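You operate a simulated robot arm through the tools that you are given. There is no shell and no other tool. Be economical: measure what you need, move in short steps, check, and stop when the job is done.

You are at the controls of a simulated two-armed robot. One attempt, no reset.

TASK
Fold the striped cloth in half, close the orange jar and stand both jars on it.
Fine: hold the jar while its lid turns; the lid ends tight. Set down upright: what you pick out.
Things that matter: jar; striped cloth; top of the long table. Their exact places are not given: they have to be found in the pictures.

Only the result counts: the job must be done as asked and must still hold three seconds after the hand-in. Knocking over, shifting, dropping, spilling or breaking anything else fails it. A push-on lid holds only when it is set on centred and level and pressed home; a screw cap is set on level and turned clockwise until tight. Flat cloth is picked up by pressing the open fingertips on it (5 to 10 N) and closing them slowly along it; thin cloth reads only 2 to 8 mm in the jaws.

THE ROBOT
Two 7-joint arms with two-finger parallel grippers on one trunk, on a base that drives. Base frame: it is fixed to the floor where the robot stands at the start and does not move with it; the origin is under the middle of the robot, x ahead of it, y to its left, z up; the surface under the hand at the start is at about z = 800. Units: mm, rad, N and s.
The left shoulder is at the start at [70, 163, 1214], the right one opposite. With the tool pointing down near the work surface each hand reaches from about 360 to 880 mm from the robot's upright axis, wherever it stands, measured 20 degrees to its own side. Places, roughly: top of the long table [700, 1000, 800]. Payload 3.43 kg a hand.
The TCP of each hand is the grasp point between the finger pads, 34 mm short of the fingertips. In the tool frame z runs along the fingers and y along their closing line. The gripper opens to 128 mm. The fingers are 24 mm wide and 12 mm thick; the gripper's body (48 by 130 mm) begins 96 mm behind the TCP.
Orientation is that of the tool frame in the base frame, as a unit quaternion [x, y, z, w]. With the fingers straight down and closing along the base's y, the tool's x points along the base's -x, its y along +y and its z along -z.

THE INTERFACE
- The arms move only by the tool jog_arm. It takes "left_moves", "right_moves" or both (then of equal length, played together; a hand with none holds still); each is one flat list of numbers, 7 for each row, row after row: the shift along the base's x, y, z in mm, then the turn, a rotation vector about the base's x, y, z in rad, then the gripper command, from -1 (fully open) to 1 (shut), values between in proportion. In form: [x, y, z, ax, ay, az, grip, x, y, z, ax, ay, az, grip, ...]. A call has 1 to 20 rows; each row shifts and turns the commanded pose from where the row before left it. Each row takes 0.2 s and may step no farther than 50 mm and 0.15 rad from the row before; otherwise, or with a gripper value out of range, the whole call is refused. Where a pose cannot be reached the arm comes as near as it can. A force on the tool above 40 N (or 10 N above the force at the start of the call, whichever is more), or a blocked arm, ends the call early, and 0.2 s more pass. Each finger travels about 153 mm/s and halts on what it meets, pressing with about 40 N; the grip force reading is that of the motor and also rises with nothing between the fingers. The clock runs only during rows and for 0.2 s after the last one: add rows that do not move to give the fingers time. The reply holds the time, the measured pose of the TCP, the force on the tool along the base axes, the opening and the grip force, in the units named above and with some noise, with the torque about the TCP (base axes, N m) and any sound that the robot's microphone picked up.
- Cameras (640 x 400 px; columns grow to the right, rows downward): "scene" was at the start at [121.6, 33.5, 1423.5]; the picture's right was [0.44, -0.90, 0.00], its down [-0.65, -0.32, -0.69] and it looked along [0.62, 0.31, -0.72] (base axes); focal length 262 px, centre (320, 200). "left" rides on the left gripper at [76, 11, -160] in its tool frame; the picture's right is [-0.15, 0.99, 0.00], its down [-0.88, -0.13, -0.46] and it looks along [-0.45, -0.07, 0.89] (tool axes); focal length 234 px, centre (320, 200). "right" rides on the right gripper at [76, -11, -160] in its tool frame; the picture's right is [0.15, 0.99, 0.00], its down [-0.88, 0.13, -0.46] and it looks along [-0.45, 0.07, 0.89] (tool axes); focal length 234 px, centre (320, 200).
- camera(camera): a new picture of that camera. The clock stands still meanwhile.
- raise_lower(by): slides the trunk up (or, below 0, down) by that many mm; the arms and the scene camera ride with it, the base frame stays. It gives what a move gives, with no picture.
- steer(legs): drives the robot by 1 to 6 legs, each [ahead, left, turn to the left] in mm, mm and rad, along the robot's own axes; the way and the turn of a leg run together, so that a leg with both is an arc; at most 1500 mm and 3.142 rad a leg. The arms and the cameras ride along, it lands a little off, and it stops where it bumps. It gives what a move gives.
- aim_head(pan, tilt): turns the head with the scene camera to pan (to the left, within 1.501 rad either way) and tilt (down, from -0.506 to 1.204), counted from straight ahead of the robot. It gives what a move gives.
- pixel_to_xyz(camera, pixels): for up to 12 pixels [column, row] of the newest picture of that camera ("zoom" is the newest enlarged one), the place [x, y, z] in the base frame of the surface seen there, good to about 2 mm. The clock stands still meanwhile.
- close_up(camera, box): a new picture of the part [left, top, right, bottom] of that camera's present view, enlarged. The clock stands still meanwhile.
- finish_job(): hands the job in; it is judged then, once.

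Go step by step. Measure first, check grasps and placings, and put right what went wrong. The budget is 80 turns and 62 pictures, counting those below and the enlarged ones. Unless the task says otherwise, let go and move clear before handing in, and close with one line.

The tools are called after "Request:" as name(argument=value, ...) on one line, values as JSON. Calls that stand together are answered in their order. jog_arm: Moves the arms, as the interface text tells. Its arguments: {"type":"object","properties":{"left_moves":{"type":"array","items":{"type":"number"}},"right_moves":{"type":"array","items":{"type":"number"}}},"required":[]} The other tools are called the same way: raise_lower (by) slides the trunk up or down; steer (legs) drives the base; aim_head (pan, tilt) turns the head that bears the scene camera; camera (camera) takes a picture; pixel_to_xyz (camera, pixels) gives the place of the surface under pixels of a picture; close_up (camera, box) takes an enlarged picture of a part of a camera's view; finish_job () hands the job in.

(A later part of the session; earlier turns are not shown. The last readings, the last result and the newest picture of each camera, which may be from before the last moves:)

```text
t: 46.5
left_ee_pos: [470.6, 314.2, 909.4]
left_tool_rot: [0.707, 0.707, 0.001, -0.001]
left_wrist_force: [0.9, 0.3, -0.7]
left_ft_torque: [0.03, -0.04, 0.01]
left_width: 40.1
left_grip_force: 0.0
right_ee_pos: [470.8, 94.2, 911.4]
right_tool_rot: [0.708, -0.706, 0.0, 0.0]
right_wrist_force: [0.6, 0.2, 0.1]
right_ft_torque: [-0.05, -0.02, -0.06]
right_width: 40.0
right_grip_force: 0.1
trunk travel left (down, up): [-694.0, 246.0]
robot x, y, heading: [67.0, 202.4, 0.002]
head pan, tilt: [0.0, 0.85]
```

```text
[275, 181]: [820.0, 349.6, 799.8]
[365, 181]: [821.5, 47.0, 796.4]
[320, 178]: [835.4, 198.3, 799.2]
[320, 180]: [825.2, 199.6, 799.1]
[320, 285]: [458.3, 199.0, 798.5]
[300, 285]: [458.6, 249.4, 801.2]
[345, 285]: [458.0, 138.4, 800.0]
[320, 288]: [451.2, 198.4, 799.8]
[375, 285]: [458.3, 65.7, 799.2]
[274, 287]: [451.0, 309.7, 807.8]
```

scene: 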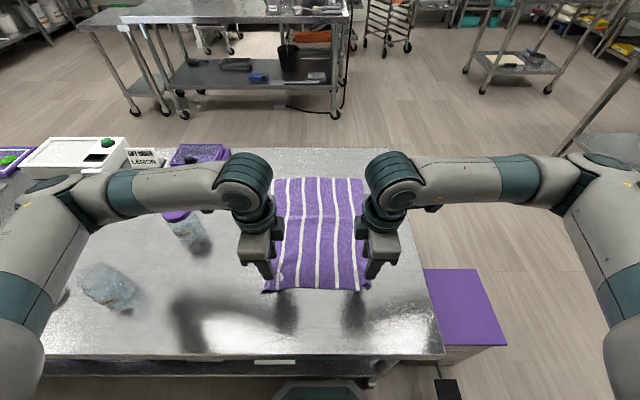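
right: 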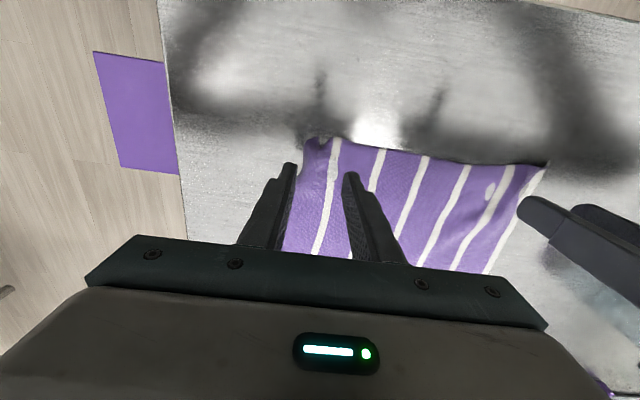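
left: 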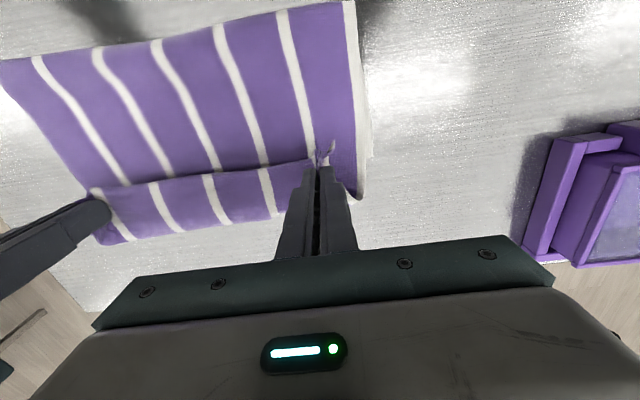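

The hands turned fine. I look at the near edge and far edge closely before pressing.

Request:
close_up(camera="scene", box=[250, 240, 390, 310])

Request:
pixel_to_xyz(camera="zoom", pixels=[[55, 235], [75, 225], [100, 232], [150, 228], [250, 220], [350, 222], [450, 222], [530, 220], [550, 215], [560, 235]])

Request:
camera(camera="left")

```text
4.57 times, centred on (320, 275) of scene
```

zoom: 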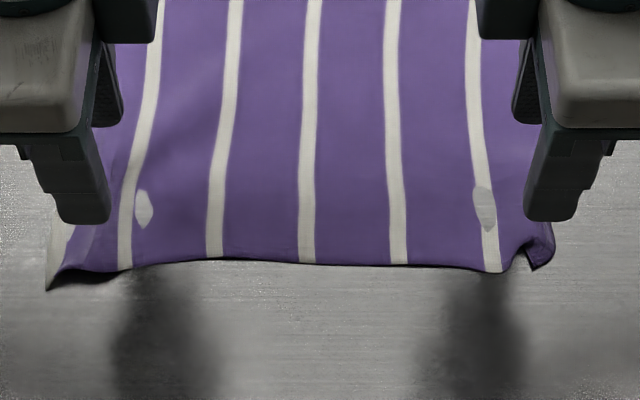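

```text
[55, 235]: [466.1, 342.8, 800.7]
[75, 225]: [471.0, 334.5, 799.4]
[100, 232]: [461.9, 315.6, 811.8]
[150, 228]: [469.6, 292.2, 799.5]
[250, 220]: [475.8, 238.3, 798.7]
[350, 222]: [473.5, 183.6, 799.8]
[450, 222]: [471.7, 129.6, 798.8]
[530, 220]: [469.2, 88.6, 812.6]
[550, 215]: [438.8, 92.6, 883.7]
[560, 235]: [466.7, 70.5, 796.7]
```

```text
39 pictures are left
```

left: 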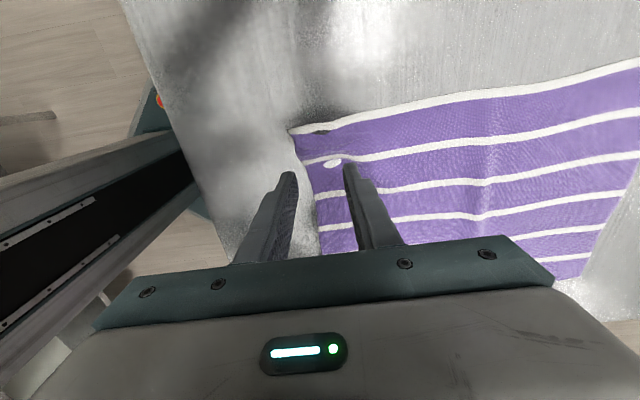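

Near edge x≈449, far edge ≈837, so the middle is ≈643. I lower the hands to x≈482, y 320 and 82, opened 34 mm.

Request:
jog_arm(left_moves=[4, 2, -24, 0, 0, 0, 0.469, 4, 2, -24, 0, 0, 0, 0.469, 3, 2, -22, 0, 0, 0, 0.469, 0, 0, -1, 0, 0, 0, 0.469, 0, 0, 0, 0, 0, 0, 0.469], right_moves=[4, -4, -24, 0, 0, 0, 0.469, 4, -4, -24, 0, 0, 0, 0.469, 3, -4, -24, 0, 0, 0, 0.469, 0, 0, -1, 0, 0, 0, 0.469, 0, 0, 0, 0, 0, 0, 0.469])

```text
t: 47.7
left_ee_pos: [481.3, 320.3, 839.7]
left_tool_rot: [0.707, 0.707, 0.0, 0.0]
left_wrist_force: [-0.4, 0.4, 0.4]
left_ft_torque: [-0.05, 0.03, 0.01]
left_width: 34.1
left_grip_force: 0.1
right_ee_pos: [482.2, 82.6, 838.3]
right_tool_rot: [0.708, -0.707, 0.0, 0.0]
right_wrist_force: [-0.6, -0.9, -0.9]
right_ft_torque: [-0.02, 0.05, 0.03]
right_width: 33.8
right_grip_force: 0.1
trunk travel left (down, up): [-694.0, 246.0]
robot x, y, heading: [63.0, 200.9, 0.003]
head pan, tilt: [0.0, 0.85]
```

Request:
jog_arm(left_moves=[0, 0, -1.5, 0, 0, 0, 0.469, 0, 0, -1.5, 0, 0, 0, 0.469, 0, 0, 0, 0, 0, 0, 0.469], right_moves=[0, 0, -1.5, 0, 0, 0, 0.469, 0, 0, -0.8, 0, 0, 0, 0.469, 0, 0, 0, 0, 0, 0, 0.469])

```text
t: 48.5
left_ee_pos: [480.3, 320.2, 835.2]
left_tool_rot: [0.706, 0.708, 0.001, 0.0]
left_wrist_force: [-0.2, 0.8, 1.8]
left_ft_torque: [0.01, 0.0, -0.01]
left_width: 33.9
left_grip_force: 0.1
right_ee_pos: [483.0, 82.0, 836.7]
right_tool_rot: [0.708, -0.707, 0.0, 0.0]
right_wrist_force: [-0.7, 0.9, 6.3]
right_ft_torque: [0.05, 0.09, -0.01]
right_width: 34.0
right_grip_force: 0.1
trunk travel left (down, up): [-694.0, 246.0]
robot x, y, heading: [63.4, 202.9, 0.004]
head pan, tilt: [0.0, 0.85]
```

The right presses 6 N, the left 2 N. I lower the left 0.7 and the right 0.2, then close slowly.

Request:
jog_arm(left_moves=[0, 0, -0.8, 0, 0, 0, 0.469, 0, 0, 0, 0, 0, 0, 0.469], right_moves=[0, 0, -0.2, 0, 0, 0, 0.469, 0, 0, 0, 0, 0, 0, 0.469])

```text
t: 49.1
left_ee_pos: [481.8, 320.5, 835.6]
left_tool_rot: [0.707, 0.708, -0.001, 0.001]
left_wrist_force: [0.4, 0.0, 3.2]
left_ft_torque: [0.01, 0.07, 0.0]
left_width: 33.9
left_grip_force: 0.1
right_ee_pos: [482.9, 81.4, 836.2]
right_tool_rot: [0.708, -0.707, 0.001, -0.001]
right_wrist_force: [1.0, 1.5, 9.3]
right_ft_torque: [0.1, 0.15, -0.02]
right_width: 33.6
right_grip_force: 0.1
trunk travel left (down, up): [-694.0, 246.0]
robot x, y, heading: [67.0, 201.8, -0.0]
head pan, tilt: [0.0, 0.85]
```

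Request:
jog_arm(left_moves=[0, 0, -0.6, 0, 0, 0, 0.469, 0, 0, 0, 0, 0, 0, 0.5, 0, 0, 0, 0, 0, 0, 0.53, 0, 0, 0, 0, 0, 0, 0.56, 0, 0, 0, 0, 0, 0, 0.59, 0, 0, 0, 0, 0, 0, 0.62, 0, 0, 0, 0, 0, 0, 0.65, 0, 0, 0, 0, 0, 0, 0.68], right_moves=[0, 0, 0, 0, 0, 0, 0.469, 0, 0, 0, 0, 0, 0, 0.5, 0, 0, 0, 0, 0, 0, 0.53, 0, 0, 0, 0, 0, 0, 0.56, 0, 0, 0, 0, 0, 0, 0.59, 0, 0, 0, 0, 0, 0, 0.62, 0, 0, 0, 0, 0, 0, 0.65, 0, 0, 0, 0, 0, 0, 0.68])

```text
t: 50.9
left_ee_pos: [481.5, 318.9, 835.9]
left_tool_rot: [0.707, 0.707, 0.0, 0.001]
left_wrist_force: [1.0, 0.5, 17.2]
left_ft_torque: [0.05, 0.13, -0.02]
left_width: 18.6
left_grip_force: 0.1
right_ee_pos: [481.5, 81.2, 837.8]
right_tool_rot: [0.708, -0.707, 0.0, 0.0]
right_wrist_force: [-0.3, -0.5, 7.9]
right_ft_torque: [0.03, 0.1, -0.03]
right_width: 20.6
right_grip_force: 0.4
trunk travel left (down, up): [-694.0, 246.0]
robot x, y, heading: [63.9, 201.5, -0.001]
head pan, tilt: [0.0, 0.85]
```

Both are in contact and bunching. I go on closing to shut.

Request:
jog_arm(left_moves=[0, 0, 0, 0, 0, 0, 0.705, 0, 0, 0.3, 0, 0, 0, 0.735, 0, 0, 0, 0, 0, 0, 0.765, 0, 0, 0, 0, 0, 0, 0.795, 0, 0, 0, 0, 0, 0, 0.825, 0, 0, 0, 0, 0, 0, 0.855, 0, 0, 0, 0, 0, 0, 0.885, 0, 0, 0, 0, 0, 0, 0.915, 0, 0, 0, 0, 0, 0, 0.945, 0, 0, 0, 0, 0, 0, 0.975, 0, 0, 0, 0, 0, 0, 1, 0, 0, 0, 0, 0, 0, 1], right_moves=[0, 0, 0, 0, 0, 0, 0.705, 0, 0, 0, 0, 0, 0, 0.735, 0, 0, 0, 0, 0, 0, 0.765, 0, 0, 0, 0, 0, 0, 0.795, 0, 0, 0, 0, 0, 0, 0.825, 0, 0, 0, 0, 0, 0, 0.855, 0, 0, 0, 0, 0, 0, 0.885, 0, 0, 0, 0, 0, 0, 0.915, 0, 0, 0, 0, 0, 0, 0.945, 0, 0, 0, 0, 0, 0, 0.975, 0, 0, 0, 0, 0, 0, 1, 0, 0, 0, 0, 0, 0, 1])

Request:
close_up(camera="scene", box=[240, 160, 400, 300])

Request:
pixel_to_xyz(camera="zoom", pixels=[[320, 42], [320, 48], [320, 54], [320, 60], [320, 340], [320, 350], [320, 360], [320, 370]])

```text
t: 53.5
left_ee_pos: [482.1, 319.1, 835.6]
left_tool_rot: [0.707, 0.708, 0.0, 0.002]
left_wrist_force: [0.0, -0.3, 1.8]
left_ft_torque: [-0.02, 0.02, 0.01]
left_width: 0.0
left_grip_force: 32.4
right_ee_pos: [481.7, 81.1, 835.7]
right_tool_rot: [0.708, -0.706, 0.0, 0.0]
right_wrist_force: [-2.5, 0.0, 12.9]
right_ft_torque: [0.1, 0.05, 0.01]
right_width: 0.1
right_grip_force: 33.0
trunk travel left (down, up): [-694.0, 246.0]
robot x, y, heading: [65.0, 202.4, 0.003]
head pan, tilt: [0.0, 0.85]
```

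```text
2.86 times, centred on (320, 230) of scene
```

zoom: 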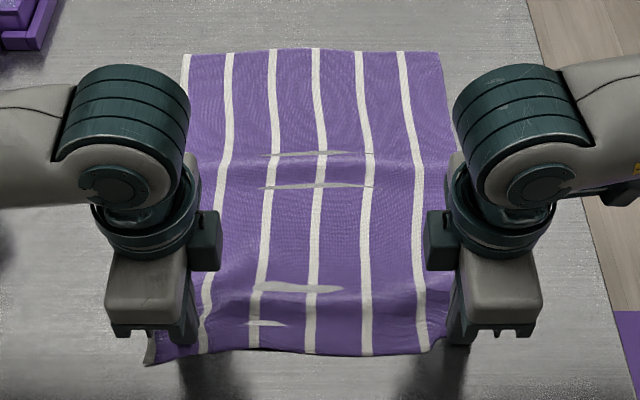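

```text
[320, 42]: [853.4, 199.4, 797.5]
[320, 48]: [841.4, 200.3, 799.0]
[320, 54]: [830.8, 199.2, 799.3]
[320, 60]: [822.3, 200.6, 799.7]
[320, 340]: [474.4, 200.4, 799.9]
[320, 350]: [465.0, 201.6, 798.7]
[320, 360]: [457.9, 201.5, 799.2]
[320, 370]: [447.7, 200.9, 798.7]
```

The jaws are empty again (0.0 and 0.1): the cloth slid under too light a pressure. The grips that worked had about 9–13 N and 40 mm opening. I retry that slightly further in.

Request:
jog_arm(left_moves=[0, 0, 8, 0, 0, 0, 1, 4, 0, 2, 0, 0, 0, 0.5, 4, 0, 0, 0, 0, 0, 0.375, 0, 0, 0, 0, 0, 0, 0.375, 0, 0, -6, 0, 0, 0, 0.375, 0, 0, -3.5, 0, 0, 0, 0.375, 0, 0, 0, 0, 0, 0, 0.375], right_moves=[0, 0, 8, 0, 0, 0, 1, 4, 0, 2, 0, 0, 0, 0.5, 4, 0, 0, 0, 0, 0, 0.375, 0, 0, 0, 0, 0, 0, 0.375, 0, 0, -6, 0, 0, 0, 0.375, 0, 0, -4, 0, 0, 0, 0.375, 0, 0, 0, 0, 0, 0, 0.375])

```text
t: 55.1
left_ee_pos: [490.1, 319.5, 836.5]
left_tool_rot: [0.707, 0.708, -0.001, 0.0]
left_wrist_force: [0.2, 0.1, 0.0]
left_ft_torque: [-0.03, -0.05, -0.03]
left_width: 40.0
left_grip_force: 0.0
right_ee_pos: [491.5, 81.9, 835.6]
right_tool_rot: [0.707, -0.707, -0.001, -0.001]
right_wrist_force: [-0.1, -1.4, 8.1]
right_ft_torque: [0.03, 0.17, 0.02]
right_width: 39.9
right_grip_force: 0.1
trunk travel left (down, up): [-694.0, 246.0]
robot x, y, heading: [63.7, 207.4, 0.001]
head pan, tilt: [0.0, 0.85]
```

Request:
jog_arm(left_moves=[0, 0, -1, 0, 0, 0, 0.375, 0, 0, -0.8, 0, 0, 0, 0.375, 0, 0, 0, 0, 0, 0, 0.375], right_moves=[0, 0, -0.3, 0, 0, 0, 0.375, 0, 0, 0, 0, 0, 0, 0.375, 0, 0, 0, 0, 0, 0, 0.375])

```text
t: 55.9
left_ee_pos: [489.8, 319.4, 835.7]
left_tool_rot: [0.707, 0.708, 0.0, 0.001]
left_wrist_force: [1.5, 2.6, 23.1]
left_ft_torque: [0.18, 0.48, -0.12]
left_width: 39.0
left_grip_force: 0.1
right_ee_pos: [489.9, 81.9, 836.9]
right_tool_rot: [0.708, -0.706, 0.0, 0.0]
right_wrist_force: [0.2, -0.6, 7.7]
right_ft_torque: [0.08, 0.15, 0.05]
right_width: 39.2
right_grip_force: 0.0
trunk travel left (down, up): [-694.0, 246.0]
robot x, y, heading: [62.6, 203.3, 0.0]
head pan, tilt: [0.0, 0.85]
```

Request:
jog_arm(left_moves=[0, 0, 0.8, 0, 0, 0, 0.375, 0, 0, 0, 0, 0, 0, 0.4, 0, 0, 0, 0, 0, 0, 0.425, 0, 0, 0, 0, 0, 0, 0.45, 0, 0, 0, 0, 0, 0, 0.475, 0, 0, 0, 0, 0, 0, 0.5, 0, 0, 0, 0, 0, 0, 0.525, 0, 0, 0, 0, 0, 0, 0.55, 0, 0, 0, 0, 0, 0, 0.575, 0, 0, 0, 0, 0, 0, 0.6], right_moves=[0, 0, -0.4, 0, 0, 0, 0.375, 0, 0, 0, 0, 0, 0, 0.4, 0, 0, 0, 0, 0, 0, 0.425, 0, 0, 0, 0, 0, 0, 0.45, 0, 0, 0, 0, 0, 0, 0.475, 0, 0, 0, 0, 0, 0, 0.5, 0, 0, 0, 0, 0, 0, 0.525, 0, 0, 0, 0, 0, 0, 0.55, 0, 0, 0, 0, 0, 0, 0.575, 0, 0, 0, 0, 0, 0, 0.6])

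Request:
close_up(camera="left", box=[230, 100, 610, 300])

```text
t: 58.1
left_ee_pos: [488.1, 319.8, 836.3]
left_tool_rot: [0.706, 0.708, 0.001, 0.001]
left_wrist_force: [0.4, -1.0, 7.5]
left_ft_torque: [-0.02, 0.07, 0.0]
left_width: 25.1
left_grip_force: 0.1
right_ee_pos: [488.9, 83.4, 835.7]
right_tool_rot: [0.708, -0.707, 0.001, -0.001]
right_wrist_force: [2.5, 0.1, 27.0]
right_ft_torque: [0.22, 0.38, 0.01]
right_width: 24.5
right_grip_force: 0.1
trunk travel left (down, up): [-694.0, 246.0]
robot x, y, heading: [65.9, 202.7, 0.003]
head pan, tilt: [0.0, 0.85]
```

```text
1.68 times, centred on (420, 200) of left
```

zoom: 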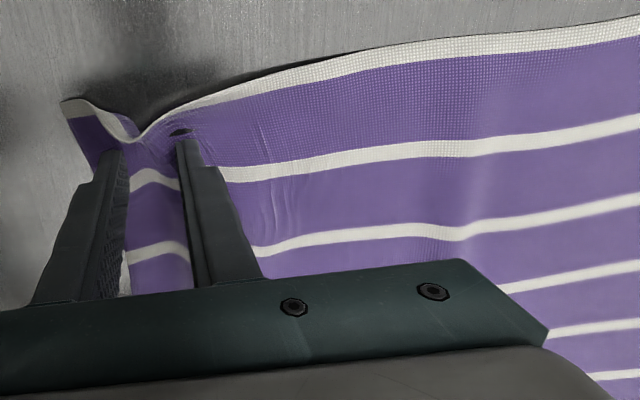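

A ridge is rising between the left fingers (zoom (160,190)). I trim the pressures and keep closing slowly.

Request:
jog_arm(left_moves=[0, 0, -0.3, 0, 0, 0, 0.625, 0, 0, 0, 0, 0, 0, 0.65, 0, 0, 0, 0, 0, 0, 0.675, 0, 0, 0, 0, 0, 0, 0.7, 0, 0, 0, 0, 0, 0, 0.725, 0, 0, 0, 0, 0, 0, 0.75, 0, 0, 0, 0, 0, 0, 0.775], right_moves=[0, 0, 0.6, 0, 0, 0, 0.625, 0, 0, 0, 0, 0, 0, 0.65, 0, 0, 0, 0, 0, 0, 0.675, 0, 0, 0, 0, 0, 0, 0.7, 0, 0, 0, 0, 0, 0, 0.725, 0, 0, 0, 0, 0, 0, 0.75, 0, 0, 0, 0, 0, 0, 0.775])

Request:
close_up(camera="left", box=[230, 100, 610, 300])

```text
t: 59.7
left_ee_pos: [488.9, 318.7, 834.2]
left_tool_rot: [0.707, 0.708, 0.001, 0.001]
left_wrist_force: [1.7, -0.1, 23.6]
left_ft_torque: [0.01, 0.04, -0.01]
left_width: 13.3
left_grip_force: 0.1
right_ee_pos: [489.1, 81.7, 837.1]
right_tool_rot: [0.708, -0.706, 0.0, 0.0]
right_wrist_force: [1.0, 0.8, 13.1]
right_ft_torque: [0.12, 0.13, 0.03]
right_width: 14.2
right_grip_force: 0.1
trunk travel left (down, up): [-694.0, 246.0]
robot x, y, heading: [68.5, 200.4, 0.004]
head pan, tilt: [0.0, 0.85]
```

```text
1.68 times, centred on (420, 200) of left
```

zoom: 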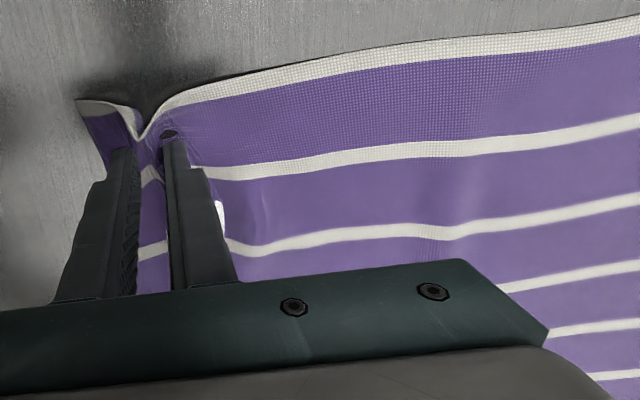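

The ridge stands between the fingers. I close the rest.

Request:
jog_arm(left_moves=[0, 0, 0, 0, 0, 0, 0.8, 0, 0, 0, 0, 0, 0, 0.825, 0, 0, 0, 0, 0, 0, 0.85, 0, 0, 0, 0, 0, 0, 0.875, 0, 0, 0, 0, 0, 0, 0.9, 0, 0, 0, 0, 0, 0, 0.925, 0, 0, 0, 0, 0, 0, 0.95, 0, 0, 0, 0, 0, 0, 0.98, 0, 0, 0, 0, 0, 0, 1, 0, 0, 0, 0, 0, 0, 1], right_moves=[0, 0, 0, 0, 0, 0, 0.8, 0, 0, 0, 0, 0, 0, 0.825, 0, 0, 0, 0, 0, 0, 0.85, 0, 0, 0, 0, 0, 0, 0.875, 0, 0, 0, 0, 0, 0, 0.9, 0, 0, 0, 0, 0, 0, 0.925, 0, 0, 0, 0, 0, 0, 0.95, 0, 0, 0, 0, 0, 0, 0.98, 0, 0, 0, 0, 0, 0, 1, 0, 0, 0, 0, 0, 0, 1])

```text
t: 61.9
left_ee_pos: [488.7, 318.7, 836.6]
left_tool_rot: [0.707, 0.708, 0.001, 0.001]
left_wrist_force: [-0.1, -0.4, 29.5]
left_ft_torque: [0.0, 0.11, -0.01]
left_width: 1.8
left_grip_force: 37.0
right_ee_pos: [489.3, 81.4, 836.4]
right_tool_rot: [0.708, -0.706, 0.0, -0.001]
right_wrist_force: [1.4, 0.3, 9.0]
right_ft_torque: [0.09, 0.06, 0.0]
right_width: 2.4
right_grip_force: 36.9
trunk travel left (down, up): [-694.0, 246.0]
robot x, y, heading: [64.0, 207.7, -0.0]
head pan, tilt: [0.0, 0.85]
```

Both jaws hold (1.8 and 2.4 mm at 37 N). I lift a bit and check that it comes along.

Request:
jog_arm(left_moves=[0, 0, 8, 0, 0, 0, 1, 0, 0, 12, 0, 0, 0, 1, 0, 0, 15, 0, 0, 0, 1, 0, 0, 0, 0, 0, 0, 1], right_moves=[0, 0, 8, 0, 0, 0, 1, 0, 0, 12, 0, 0, 0, 1, 0, 0, 15, 0, 0, 0, 1, 0, 0, 0, 0, 0, 0, 1])

Request:
close_up(camera="scene", box=[240, 160, 400, 300])

Request:
pixel_to_xyz(camera="zoom", pixels=[[250, 50], [250, 46], [400, 50], [400, 54], [270, 300], [270, 330], [370, 330]])

```text
t: 62.9
left_ee_pos: [490.4, 321.2, 868.5]
left_tool_rot: [0.706, 0.708, 0.0, 0.0]
left_wrist_force: [0.6, -0.2, -0.7]
left_ft_torque: [-0.02, -0.03, -0.04]
left_width: 2.1
left_grip_force: 36.8
right_ee_pos: [493.1, 82.4, 872.0]
right_tool_rot: [0.707, -0.707, 0.0, 0.0]
right_wrist_force: [0.3, 1.5, 0.3]
right_ft_torque: [0.0, 0.0, 0.01]
right_width: 2.0
right_grip_force: 37.1
trunk travel left (down, up): [-694.0, 246.0]
robot x, y, heading: [65.2, 200.4, -0.001]
head pan, tilt: [0.0, 0.85]
```

```text
2.86 times, centred on (320, 230) of scene
```

zoom: 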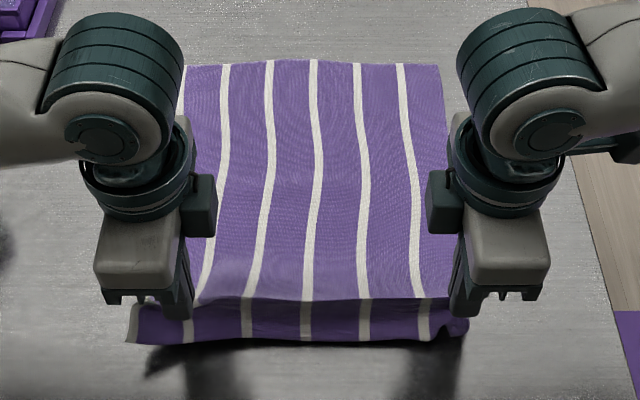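

```text
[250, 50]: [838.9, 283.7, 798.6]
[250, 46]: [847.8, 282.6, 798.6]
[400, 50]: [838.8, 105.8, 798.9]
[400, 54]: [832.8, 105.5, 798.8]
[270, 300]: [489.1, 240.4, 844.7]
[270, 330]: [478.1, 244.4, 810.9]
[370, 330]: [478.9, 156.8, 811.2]
```

The lift works, but a flap of about 40 mm would end folded back on top. There's a better way: grip the cloth on its midline, lift so both halves hang evenly, then lay it down. I set this edge back down, pulling slightly straight, and let go.

Request:
jog_arm(left_moves=[-5, 0, -8, 0, 0, 0, 1, -5, 1, -10, 0, 0, 0, 1, -5, 1, -10, 0, 0, 0, 1, -5, 1, -3, 0, 0, 0, 1, 0, 0, 0, 0, 0, 0, 0.9, 0, 0, 0, 0, 0, 0, 0.8, 0, 0, 0, 0, 0, 0, 0.7, 0, 0, 0, 0, 0, 0, 0.6, 0, 0, 0, 0, 0, 0, 0.5, 0, 0, 5, 0, 0, 0, 0.375, 0, 0, 20, 0, 0, 0, 0.375, 0, 0, 40, 0, 0, 0, 0.375], right_moves=[-5, 0, -8, 0, 0, 0, 1, -5, -1, -10, 0, 0, 0, 1, -5, -1, -10, 0, 0, 0, 1, -5, -1, -4, 0, 0, 0, 1, 0, 0, 0, 0, 0, 0, 0.9, 0, 0, 0, 0, 0, 0, 0.8, 0, 0, 0, 0, 0, 0, 0.7, 0, 0, 0, 0, 0, 0, 0.6, 0, 0, 0, 0, 0, 0, 0.5, 0, 0, 5, 0, 0, 0, 0.375, 0, 0, 20, 0, 0, 0, 0.375, 0, 0, 40, 0, 0, 0, 0.375])

Request:
jog_arm(left_moves=[0, 40, 20, 0, 0, 0, 0.375, 0, 40, 20, 0, 0, 0, 0.375, 0, 40, 10, 0, 0, 0, 0.375], right_moves=[0, -40, 20, 0, 0, 0, 0.375, 0, -40, 20, 0, 0, 0, 0.375, 0, -40, 10, 0, 0, 0, 0.375])

Request:
close_up(camera="scene", box=[220, 160, 420, 300])

Request:
pixel_to_xyz(camera="zoom", pixels=[[320, 60], [320, 70], [240, 70], [400, 70], [320, 360], [320, 370], [320, 380], [190, 220], [450, 220], [200, 380], [440, 380]])

```text
t: 65.5
left_ee_pos: [468.3, 322.9, 901.2]
left_tool_rot: [0.707, 0.708, 0.001, 0.001]
left_wrist_force: [0.7, 0.3, -0.4]
left_ft_torque: [-0.01, -0.01, -0.01]
left_width: 39.9
left_grip_force: 0.1
right_ee_pos: [470.0, 79.5, 904.1]
right_tool_rot: [0.708, -0.706, 0.001, 0.0]
right_wrist_force: [0.3, 0.4, -0.2]
right_ft_torque: [-0.03, -0.01, 0.01]
right_width: 39.7
right_grip_force: 0.1
trunk travel left (down, up): [-694.0, 246.0]
robot x, y, heading: [62.0, 197.9, 0.001]
head pan, tilt: [0.0, 0.85]
```

```text
t: 66.3
left_ee_pos: [469.3, 438.0, 957.4]
left_tool_rot: [0.707, 0.707, 0.004, 0.001]
left_wrist_force: [-0.1, -0.5, 0.4]
left_ft_torque: [0.12, -0.05, 0.03]
left_width: 39.9
left_grip_force: 0.0
right_ee_pos: [441.2, -25.8, 939.0]
right_tool_rot: [-0.706, 0.708, 0.0, 0.005]
right_wrist_force: [-0.8, -1.7, 0.4]
right_ft_torque: [0.16, -0.06, 0.01]
right_width: 40.0
right_grip_force: 0.1
right hand out of reach, approached as far as the arm can: row 2, 3
trunk travel left (down, up): [-694.0, 246.0]
robot x, y, heading: [68.9, 199.7, -0.002]
head pan, tilt: [0.0, 0.85]
```

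```text
2.86 times, centred on (320, 230) of scene
```

zoom: 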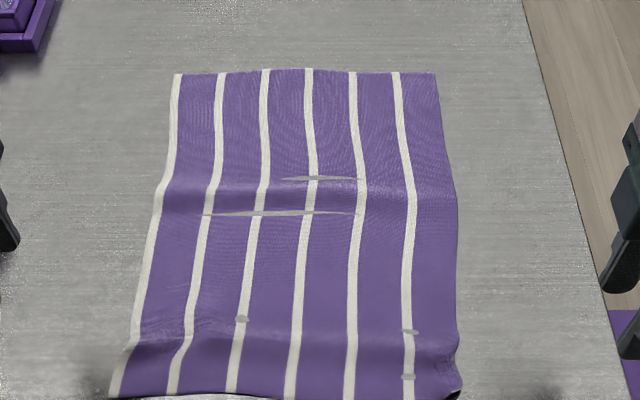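

```text
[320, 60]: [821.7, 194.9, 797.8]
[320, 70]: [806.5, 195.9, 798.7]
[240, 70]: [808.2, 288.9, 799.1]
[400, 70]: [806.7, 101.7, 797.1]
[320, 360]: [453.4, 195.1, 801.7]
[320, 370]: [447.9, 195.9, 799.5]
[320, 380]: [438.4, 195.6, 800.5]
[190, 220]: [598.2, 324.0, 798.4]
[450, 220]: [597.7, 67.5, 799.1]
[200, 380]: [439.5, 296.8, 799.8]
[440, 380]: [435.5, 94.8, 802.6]
```

Far edge ≈806, near edge ≈423, so the midline is x≈613. The side edges there are y≈353 and ≈60. I bring the hands over the midline, 20 mm in from each side.

Request:
jog_arm(left_moves=[29, -21, -17, 0, 0, 0, 0.375, 29, -21, -17, 0, 0, 0, 0.375, 29, -21, -17, 0, 0, 0, 0.375, 29, -21, -17, 0, 0, 0, 0.375, 28, -21, -18, 0, 0, 0, 0.375, 0, 0, 0, 0, 0, 0, 0.375], right_moves=[29, 23, -17, 0, 0, 0, 0.375, 29, 23, -17, 0, 0, 0, 0.375, 29, 23, -17, 0, 0, 0, 0.375, 29, 23, -17, 0, 0, 0, 0.375, 28, 23, -17, 0, 0, 0, 0.375, 0, 0, 0, 0, 0, 0, 0.375])

Request:
camera(camera="left")

Request:
camera(camera="right")

```text
t: 67.7
left_ee_pos: [617.3, 338.4, 866.8]
left_tool_rot: [0.707, 0.707, 0.0, 0.0]
left_wrist_force: [-0.1, -0.3, 0.6]
left_ft_torque: [0.01, -0.01, 0.02]
left_width: 39.8
left_grip_force: 0.0
right_ee_pos: [534.9, 85.0, 848.6]
right_tool_rot: [0.708, -0.706, 0.001, 0.0]
right_wrist_force: [-0.3, 0.4, -0.3]
right_ft_torque: [0.0, -0.05, 0.02]
right_width: 39.9
right_grip_force: 0.1
right hand out of reach, approached as far as the arm can: row 2, 3, 4, 5
trunk travel left (down, up): [-694.0, 246.0]
robot x, y, heading: [67.1, 204.4, 0.003]
head pan, tilt: [0.0, 0.85]
```

```text
33 pictures are left
```

left: 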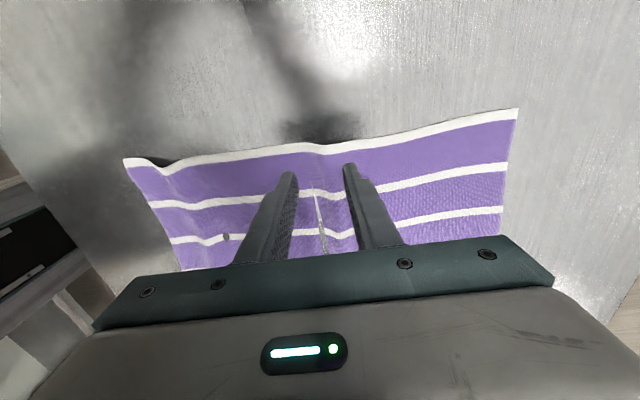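

```text
32 pictures are left
```

right: 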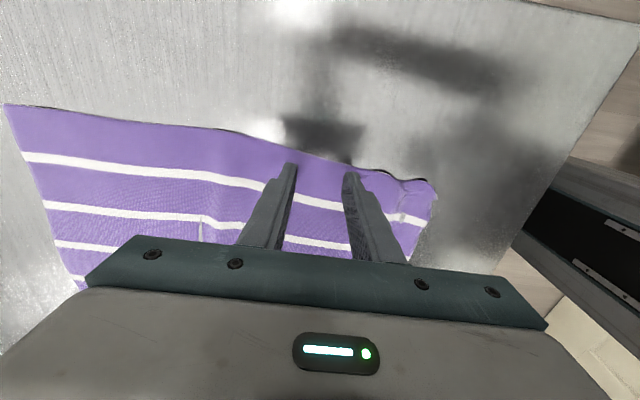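

The left is in place at (617,338). The right stopped short at (535,85). I raise the right and step it over on its own.

Request:
jog_arm(right_moves=[0, 0, 20, 0, 0, 0, 0.375, 0, 0, 20, 0, 0, 0, 0.375, 10, 0, 0, 0, 0, 0, 0.375, 0, 0, 0, 0, 0, 0, 0.375])

```text
t: 68.7
left_ee_pos: [616.6, 338.7, 865.1]
left_tool_rot: [0.706, 0.708, 0.0, 0.0]
left_wrist_force: [-0.3, -0.3, 0.0]
left_ft_torque: [-0.04, -0.01, 0.02]
left_width: 39.8
left_grip_force: 0.0
right_ee_pos: [528.4, 82.8, 877.5]
right_tool_rot: [0.707, -0.707, 0.002, -0.001]
right_wrist_force: [0.2, -0.3, -0.2]
right_ft_torque: [0.03, -0.01, 0.02]
right_width: 39.9
right_grip_force: 0.0
right hand out of reach, approached as far as the arm can: row 1, 2, 3
trunk travel left (down, up): [-694.0, 246.0]
robot x, y, heading: [61.5, 199.6, 0.002]
head pan, tilt: [0.0, 0.85]
```

The right wrist is at a joint limit in this orientation. I turn it back by 180° the other way (the jaws are symmetric), raised clear.

Request:
jog_arm(right_moves=[0, 0, 5, 0, 0, -0.15, 0.375, 0, 0, 5, 0, 0, -0.15, 0.375, 0, 0, 5, 0, 0, -0.15, 0.375, 0, 0, 5, 0, 0, -0.15, 0.375, 0, 0, 5, 0, 0, -0.15, 0.375, 0, 0, 5, 0, 0, -0.15, 0.375, 0, 0, 5, 0, 0, -0.15, 0.375, 0, 0, 5, 0, 0, -0.15, 0.375, 0, 0, 5, 0, 0, -0.15, 0.375, 0, 0, 5, 0, 0, -0.15, 0.375, 0, 0, 0, 0, 0, -0.15, 0.375, 0, 0, 0, 0, 0, -0.15, 0.375, 0, 0, 0, 0, 0, -0.15, 0.375, 0, 0, 0, 0, 0, -0.15, 0.375, 0, 0, 0, 0, 0, -0.15, 0.375, 0, 0, 0, 0, 0, -0.15, 0.375, 0, 0, 0, 0, 0, -0.15, 0.375, 0, 0, 0, 0, 0, -0.15, 0.375, 0, 0, 0, 0, 0, -0.15, 0.375, 0, 0, 0, 0, 0, -0.15, 0.375])

```text
t: 72.9
left_ee_pos: [617.6, 338.8, 866.8]
left_tool_rot: [0.707, 0.707, -0.001, -0.001]
left_wrist_force: [0.8, -0.8, 0.0]
left_ft_torque: [-0.03, 0.0, -0.01]
left_width: 39.8
left_grip_force: 0.1
right_ee_pos: [528.6, 81.2, 929.9]
right_tool_rot: [0.655, 0.755, 0.0, 0.001]
right_wrist_force: [0.5, 1.0, 0.3]
right_ft_torque: [-0.02, 0.01, 0.02]
right_width: 39.8
right_grip_force: 0.2
trunk travel left (down, up): [-694.0, 246.0]
robot x, y, heading: [65.4, 203.0, 0.004]
head pan, tilt: [0.0, 0.85]
```

That worked. I finish the turn and move the right hand over the midline at (613,80).

Request:
jog_arm(left_moves=[-2, -1, 0, 0, 0, 0, 0.375, -2, -2, 0, 0, 0, 0, 0.375, 0, 0, 0, 0, 0, 0, 0.375, 0, 0, 0, 0, 0, 0, 0.375], right_moves=[28, 0, -21, 0, 0, -0.0716, 0.375, 28, 0, -21, 0, 0, -0.07, 0.375, 28, 0, -21, 0, 0, 0, 0.375, 0, 0, 0, 0, 0, 0, 0.375])

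Request:
camera(camera="scene")

```text
t: 73.9
left_ee_pos: [611.7, 335.6, 866.8]
left_tool_rot: [0.707, 0.707, 0.0, 0.0]
left_wrist_force: [-0.8, -0.2, -0.3]
left_ft_torque: [0.06, -0.02, -0.01]
left_width: 39.7
left_grip_force: 0.1
right_ee_pos: [613.9, 83.9, 868.5]
right_tool_rot: [0.707, 0.707, 0.0, 0.0]
right_wrist_force: [-0.4, -0.5, 0.0]
right_ft_torque: [-0.03, -0.01, -0.01]
right_width: 39.8
right_grip_force: 0.0
trunk travel left (down, up): [-694.0, 246.0]
robot x, y, heading: [63.7, 202.9, -0.0]
head pan, tilt: [0.0, 0.85]
```

```text
31 pictures are left
```

scene: 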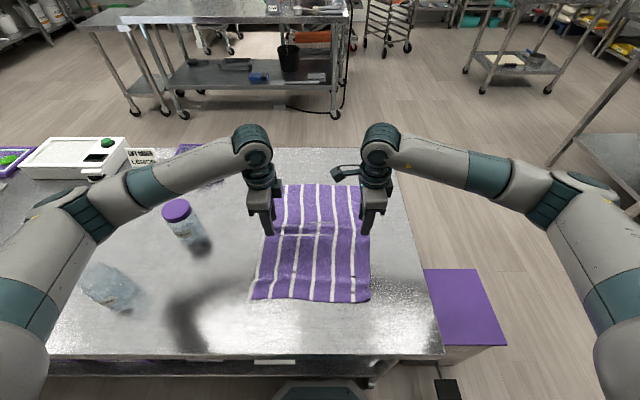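

Both hands are over the midline. I lower to contact.

Request:
jog_arm(left_moves=[0, 0, -15, 0, 0, 0, 0.375, 0, 0, -12, 0, 0, 0, 0.375, 0, 0, -4.5, 0, 0, 0, 0.375, 0, 0, 0, 0, 0, 0, 0.375, 0, 0, 0, 0, 0, 0, 0.375], right_moves=[0, 0, -15, 0, 0, 0, 0.375, 0, 0, -14, 0, 0, 0, 0.375, 0, 0, -4, 0, 0, 0, 0.375, 0, 0, 0, 0, 0, 0, 0.375, 0, 0, 0, 0, 0, 0, 0.375])

```text
t: 75.1
left_ee_pos: [610.7, 334.9, 835.7]
left_tool_rot: [0.706, 0.708, 0.0, 0.0]
left_wrist_force: [-0.4, -0.9, 0.0]
left_ft_torque: [0.01, 0.01, -0.04]
left_width: 39.6
left_grip_force: 0.1
right_ee_pos: [612.4, 83.4, 835.6]
right_tool_rot: [0.706, 0.708, 0.0, 0.001]
right_wrist_force: [2.5, 0.0, 10.0]
right_ft_torque: [-0.03, 0.0, 0.02]
right_width: 39.8
right_grip_force: 0.1
trunk travel left (down, up): [-694.0, 246.0]
robot x, y, heading: [66.2, 206.1, 0.002]
head pan, tilt: [0.0, 0.85]
```

Request:
jog_arm(left_moves=[0, 0, -1.3, 0, 0, 0, 0.375, 0, 0, 0, 0, 0, 0, 0.375], right_moves=[0, 0, -0.2, 0, 0, 0, 0.375, 0, 0, 0, 0, 0, 0, 0.375])

```text
t: 75.7
left_ee_pos: [608.9, 335.1, 834.8]
left_tool_rot: [0.707, 0.707, 0.001, 0.001]
left_wrist_force: [1.5, 0.1, 5.4]
left_ft_torque: [0.06, 0.02, -0.03]
left_width: 39.8
left_grip_force: 0.1
right_ee_pos: [613.4, 82.6, 835.4]
right_tool_rot: [0.706, 0.708, 0.001, 0.0]
right_wrist_force: [3.6, -0.2, 15.0]
right_ft_torque: [-0.01, 0.05, 0.02]
right_width: 39.2
right_grip_force: 0.0
trunk travel left (down, up): [-694.0, 246.0]
robot x, y, heading: [63.7, 202.8, 0.006]
head pan, tilt: [0.0, 0.85]
```

Left 5 N, right 15 N. I add a little on the left, ease the right slightly, and start the slow close.

Request:
jog_arm(left_moves=[0, 0, -0.7, 0, 0, 0, 0.375, 0, 0, 0, 0, 0, 0, 0.4, 0, 0, 0, 0, 0, 0, 0.425, 0, 0, 0, 0, 0, 0, 0.45, 0, 0, 0, 0, 0, 0, 0.475, 0, 0, 0, 0, 0, 0, 0.5, 0, 0, 0, 0, 0, 0, 0.525, 0, 0, 0, 0, 0, 0, 0.55, 0, 0, 0, 0, 0, 0, 0.575, 0, 0, 0, 0, 0, 0, 0.6], right_moves=[0, 0, 0.2, 0, 0, 0, 0.375, 0, 0, 0, 0, 0, 0, 0.4, 0, 0, 0, 0, 0, 0, 0.425, 0, 0, 0, 0, 0, 0, 0.45, 0, 0, 0, 0, 0, 0, 0.475, 0, 0, 0, 0, 0, 0, 0.5, 0, 0, 0, 0, 0, 0, 0.525, 0, 0, 0, 0, 0, 0, 0.55, 0, 0, 0, 0, 0, 0, 0.575, 0, 0, 0, 0, 0, 0, 0.6])

```text
t: 77.9
left_ee_pos: [608.1, 334.7, 834.7]
left_tool_rot: [0.706, 0.708, 0.001, 0.001]
left_wrist_force: [2.1, 0.1, 33.3]
left_ft_torque: [0.24, 0.2, -0.03]
left_width: 24.1
left_grip_force: 0.0
right_ee_pos: [610.8, 83.9, 834.8]
right_tool_rot: [0.706, 0.709, 0.001, 0.002]
right_wrist_force: [0.3, 1.1, 6.1]
right_ft_torque: [0.02, 0.06, 0.01]
right_width: 25.2
right_grip_force: 0.2
trunk travel left (down, up): [-694.0, 246.0]
robot x, y, heading: [66.0, 200.5, 0.001]
head pan, tilt: [0.0, 0.85]
```

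Left 33 N, right 6 N. I trim both and close the rest.

Request:
jog_arm(left_moves=[0, 0, 0.8, 0, 0, 0, 0.625, 0, 0, 0, 0, 0, 0, 0.65, 0, 0, 0, 0, 0, 0, 0.675, 0, 0, 0, 0, 0, 0, 0.7, 0, 0, 0, 0, 0, 0, 0.725, 0, 0, 0, 0, 0, 0, 0.75, 0, 0, 0, 0, 0, 0, 0.775, 0, 0, 0, 0, 0, 0, 0.8, 0, 0, 0, 0, 0, 0, 0.825, 0, 0, 0, 0, 0, 0, 0.85, 0, 0, 0, 0, 0, 0, 0.875, 0, 0, 0, 0, 0, 0, 0.9, 0, 0, 0, 0, 0, 0, 0.925, 0, 0, 0, 0, 0, 0, 0.95, 0, 0, 0, 0, 0, 0, 0.98, 0, 0, 0, 0, 0, 0, 1, 0, 0, 0, 0, 0, 0, 1], right_moves=[0, 0, -0.5, 0, 0, 0, 0.625, 0, 0, 0, 0, 0, 0, 0.65, 0, 0, 0, 0, 0, 0, 0.675, 0, 0, 0, 0, 0, 0, 0.7, 0, 0, 0, 0, 0, 0, 0.725, 0, 0, 0, 0, 0, 0, 0.75, 0, 0, 0, 0, 0, 0, 0.775, 0, 0, 0, 0, 0, 0, 0.8, 0, 0, 0, 0, 0, 0, 0.825, 0, 0, 0, 0, 0, 0, 0.85, 0, 0, 0, 0, 0, 0, 0.875, 0, 0, 0, 0, 0, 0, 0.9, 0, 0, 0, 0, 0, 0, 0.925, 0, 0, 0, 0, 0, 0, 0.95, 0, 0, 0, 0, 0, 0, 0.98, 0, 0, 0, 0, 0, 0, 1, 0, 0, 0, 0, 0, 0, 1])

```text
t: 81.5
left_ee_pos: [608.0, 334.8, 836.1]
left_tool_rot: [0.707, 0.708, 0.002, 0.001]
left_wrist_force: [-1.4, -1.3, 17.2]
left_ft_torque: [0.09, 0.02, 0.05]
left_width: 2.4
left_grip_force: 37.1
right_ee_pos: [610.0, 83.2, 836.5]
right_tool_rot: [0.706, 0.709, 0.001, 0.0]
right_wrist_force: [-0.2, 1.1, 15.4]
right_ft_torque: [0.01, 0.02, -0.02]
right_width: 1.9
right_grip_force: 36.3
trunk travel left (down, up): [-694.0, 246.0]
robot x, y, heading: [64.0, 200.6, 0.002]
head pan, tilt: [0.0, 0.85]
```

Both grips hold (2.4 and 1.9 mm). I lift straight up about 215 mm, so that both halves hang.

Request:
jog_arm(left_moves=[0, 0, 10, 0, 0, 0, 1, 0, 0, 15, 0, 0, 0, 1, 0, 0, 15, 0, 0, 0, 1, 0, 0, 15, 0, 0, 0, 1, 0, 0, 15, 0, 0, 0, 1, 0, 0, 15, 0, 0, 0, 1, 0, 0, 15, 0, 0, 0, 1, 0, 0, 15, 0, 0, 0, 1, 0, 0, 15, 0, 0, 0, 1, 0, 0, 15, 0, 0, 0, 1, 0, 0, 15, 0, 0, 0, 1, 0, 0, 15, 0, 0, 0, 1, 0, 0, 15, 0, 0, 0, 1, 0, 0, 15, 0, 0, 0, 1, 0, 0, 10, 0, 0, 0, 1, 0, 0, 0, 0, 0, 0, 1, 0, 0, 0, 0, 0, 0, 1], right_moves=[0, 0, 10, 0, 0, 0, 1, 0, 0, 15, 0, 0, 0, 1, 0, 0, 15, 0, 0, 0, 1, 0, 0, 15, 0, 0, 0, 1, 0, 0, 15, 0, 0, 0, 1, 0, 0, 15, 0, 0, 0, 1, 0, 0, 15, 0, 0, 0, 1, 0, 0, 15, 0, 0, 0, 1, 0, 0, 15, 0, 0, 0, 1, 0, 0, 15, 0, 0, 0, 1, 0, 0, 15, 0, 0, 0, 1, 0, 0, 15, 0, 0, 0, 1, 0, 0, 15, 0, 0, 0, 1, 0, 0, 15, 0, 0, 0, 1, 0, 0, 10, 0, 0, 0, 1, 0, 0, 0, 0, 0, 0, 1, 0, 0, 0, 0, 0, 0, 1])

Request:
close_up(camera="scene", box=[200, 120, 440, 290])

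Request:
camera(camera="left")

```text
t: 85.1
left_ee_pos: [609.4, 332.9, 1050.0]
left_tool_rot: [0.706, 0.709, 0.0, -0.001]
left_wrist_force: [0.3, -0.6, 0.3]
left_ft_torque: [0.0, -0.01, 0.02]
left_width: 2.5
left_grip_force: 36.6
right_ee_pos: [610.9, 80.6, 1049.5]
right_tool_rot: [0.706, 0.708, 0.0, 0.0]
right_wrist_force: [-0.7, 0.3, 0.5]
right_ft_torque: [0.02, 0.0, -0.01]
right_width: 1.8
right_grip_force: 37.0
trunk travel left (down, up): [-694.0, 246.0]
robot x, y, heading: [63.5, 204.3, 0.004]
head pan, tilt: [0.0, 0.85]
```

```text
2.35 times, centred on (320, 205) of scene
```

zoom: 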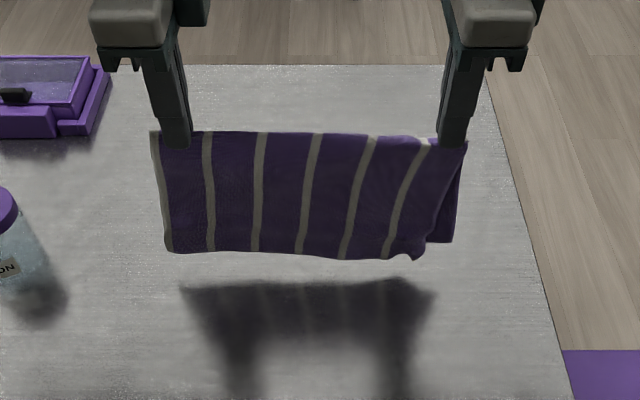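

```text
29 pictures are left
```

left: 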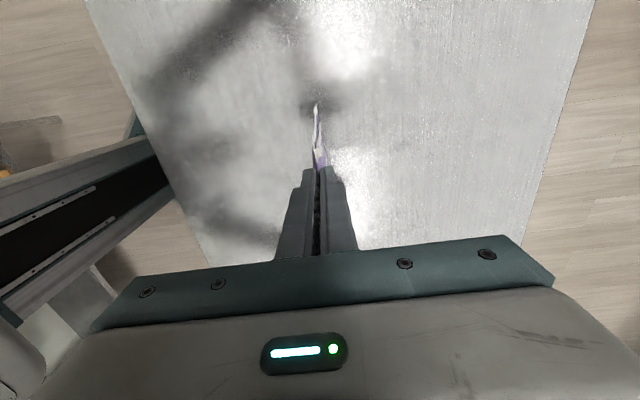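

The cloth hangs folded over the grips, near half skewed slightly to the left. I measure the two lower edges.

Request:
pixel_to_xyz(camera="zoom", pixels=[[172, 246], [230, 246], [300, 248], [360, 252], [408, 252], [438, 238], [450, 238], [445, 200], [160, 140], [320, 137], [460, 150]])

Request:
camera(camera="right")

```text
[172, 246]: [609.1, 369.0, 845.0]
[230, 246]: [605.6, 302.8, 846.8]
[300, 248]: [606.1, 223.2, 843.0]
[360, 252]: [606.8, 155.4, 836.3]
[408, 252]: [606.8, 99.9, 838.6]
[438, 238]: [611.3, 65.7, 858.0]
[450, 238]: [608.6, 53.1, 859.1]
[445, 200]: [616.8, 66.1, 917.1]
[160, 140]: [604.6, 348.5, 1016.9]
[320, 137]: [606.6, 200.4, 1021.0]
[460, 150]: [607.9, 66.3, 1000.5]
```

```text
28 pictures are left
```

right: 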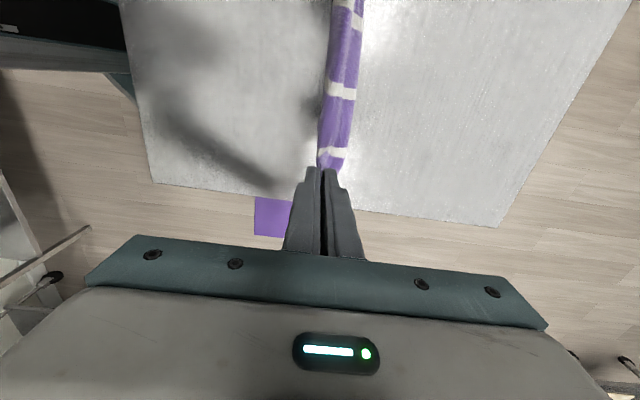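

The near edge hangs about 15 mm lower and about 30 mm further left than the back edge. Near the far end of the lay-down I can correct that: move to x≈690, touch down the near edge, shift the hands 20 mm in +y, then lay the fold toward the robot.

Request:
jog_arm(left_moves=[20, 0, 0, 0, 0, 0, 1, 20, 0, 0, 0, 0, 0, 1, 20, 0, 0, 0, 0, 0, 1, 20, 0, 0, 0, 0, 0, 1, 0, 0, 0, 0, 0, 0, 1, 0, 0, 0, 0, 0, 0, 1, 0, 0, -13, 0, 0, 0, 1, 0, 0, -13, 0, 0, 0, 1, 0, 0, -13, 0, 0, 0, 1, 0, 5, -3, 0, 0, 0, 1, 0, 5, -3, 0, 0, 0, 1, 0, 5, -2, 0, 0, 0, 1, 0, 5, -2, 0, 0, 0, 1], right_moves=[20, 0, 0, 0, 0, 0, 1, 20, 0, 0, 0, 0, 0, 1, 20, 0, 0, 0, 0, 0, 1, 20, 0, 0, 0, 0, 0, 1, 0, 0, 0, 0, 0, 0, 1, 0, 0, 0, 0, 0, 0, 1, 0, 0, -13, 0, 0, 0, 1, 0, 0, -13, 0, 0, 0, 1, 0, 0, -13, 0, 0, 0, 1, 0, 5, -3, 0, 0, 0, 1, 0, 5, -3, 0, 0, 0, 1, 0, 5, -2, 0, 0, 0, 1, 0, 5, -2, 0, 0, 0, 1])

Request:
jog_arm(left_moves=[-20, 0, 0, 0, 0, 0, 1, -20, 0, 0, 0, 0, 0, 1, -20, 0, 0, 0, 0, 0, 1, -20, 0, -11, 0, 0, 0, 1, -20, 0, -11, 0, 0, 0, 1, -16, 0, -14.5, 0, 0, 0, 1, -16, 0, -14.5, 0, 0, 0, 1, -10.5, 0, -15, 0, 0, 0, 1, -10.5, 0, -15, 0, 0, 0, 1, -6.5, 0, -15, 0, 0, 0, 1, -6.5, 0, -15, 0, 0, 0, 1, -4, 0, -15, 0, 0, 0, 1, -4, 0, -15, 0, 0, 0, 1, -2, 0, -10, 0, 0, 0, 1, -2, 0, -7, 0, 0, 0, 1, 0, 0, 0, 0, 0, 0, 1], right_moves=[-20, 0, 0, 0, 0, 0, 1, -20, 0, 0, 0, 0, 0, 1, -20, 0, 0, 0, 0, 0, 1, -20, 0, -11, 0, 0, 0, 1, -20, 0, -11, 0, 0, 0, 1, -16, 0, -14.5, 0, 0, 0, 1, -16, 0, -14.5, 0, 0, 0, 1, -10.5, 0, -15, 0, 0, 0, 1, -10.5, 0, -15, 0, 0, 0, 1, -6.5, 0, -15, 0, 0, 0, 1, -6.5, 0, -15, 0, 0, 0, 1, -4, 0, -15, 0, 0, 0, 1, -4, 0, -15, 0, 0, 0, 1, -2, 0, -10, 0, 0, 0, 1, -2, 0, -7, 0, 0, 0, 1, 0, 0, 0, 0, 0, 0, 1])

Request:
close_up(camera="scene", box=[200, 150, 440, 300])

```text
t: 87.9
left_ee_pos: [689.3, 354.8, 999.9]
left_tool_rot: [0.707, 0.708, 0.0, 0.0]
left_wrist_force: [1.2, 0.0, -0.4]
left_ft_torque: [-0.02, -0.02, 0.01]
left_width: 2.5
left_grip_force: 37.3
right_ee_pos: [693.0, 103.9, 1000.8]
right_tool_rot: [0.707, 0.707, 0.0, -0.001]
right_wrist_force: [-0.7, 0.7, -0.3]
right_ft_torque: [0.0, 0.06, 0.0]
right_width: 1.9
right_grip_force: 36.8
trunk travel left (down, up): [-694.0, 246.0]
robot x, y, heading: [65.7, 201.9, 0.002]
head pan, tilt: [0.0, 0.85]
```

```text
t: 91.3
left_ee_pos: [510.5, 355.1, 841.4]
left_tool_rot: [0.707, 0.708, 0.001, 0.0]
left_wrist_force: [-0.8, -2.0, 0.0]
left_ft_torque: [-0.04, 0.0, 0.01]
left_width: 2.5
left_grip_force: 37.1
right_ee_pos: [513.3, 103.4, 841.9]
right_tool_rot: [0.706, 0.708, 0.0, 0.0]
right_wrist_force: [0.2, 1.0, 0.8]
right_ft_torque: [0.06, 0.02, 0.02]
right_width: 2.1
right_grip_force: 37.0
trunk travel left (down, up): [-694.0, 246.0]
robot x, y, heading: [62.3, 201.7, 0.004]
head pan, tilt: [0.0, 0.85]
```

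```text
2.67 times, centred on (320, 225) of scene
```

zoom: 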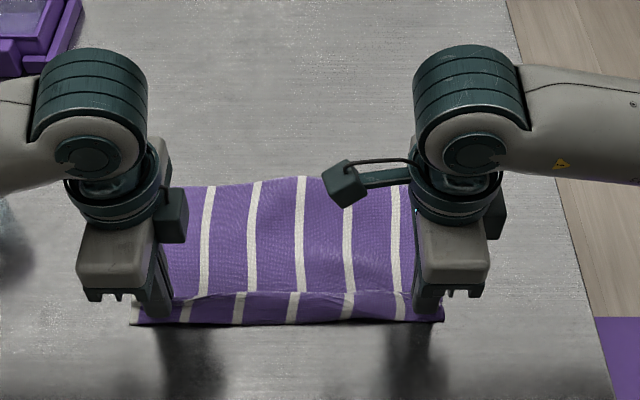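

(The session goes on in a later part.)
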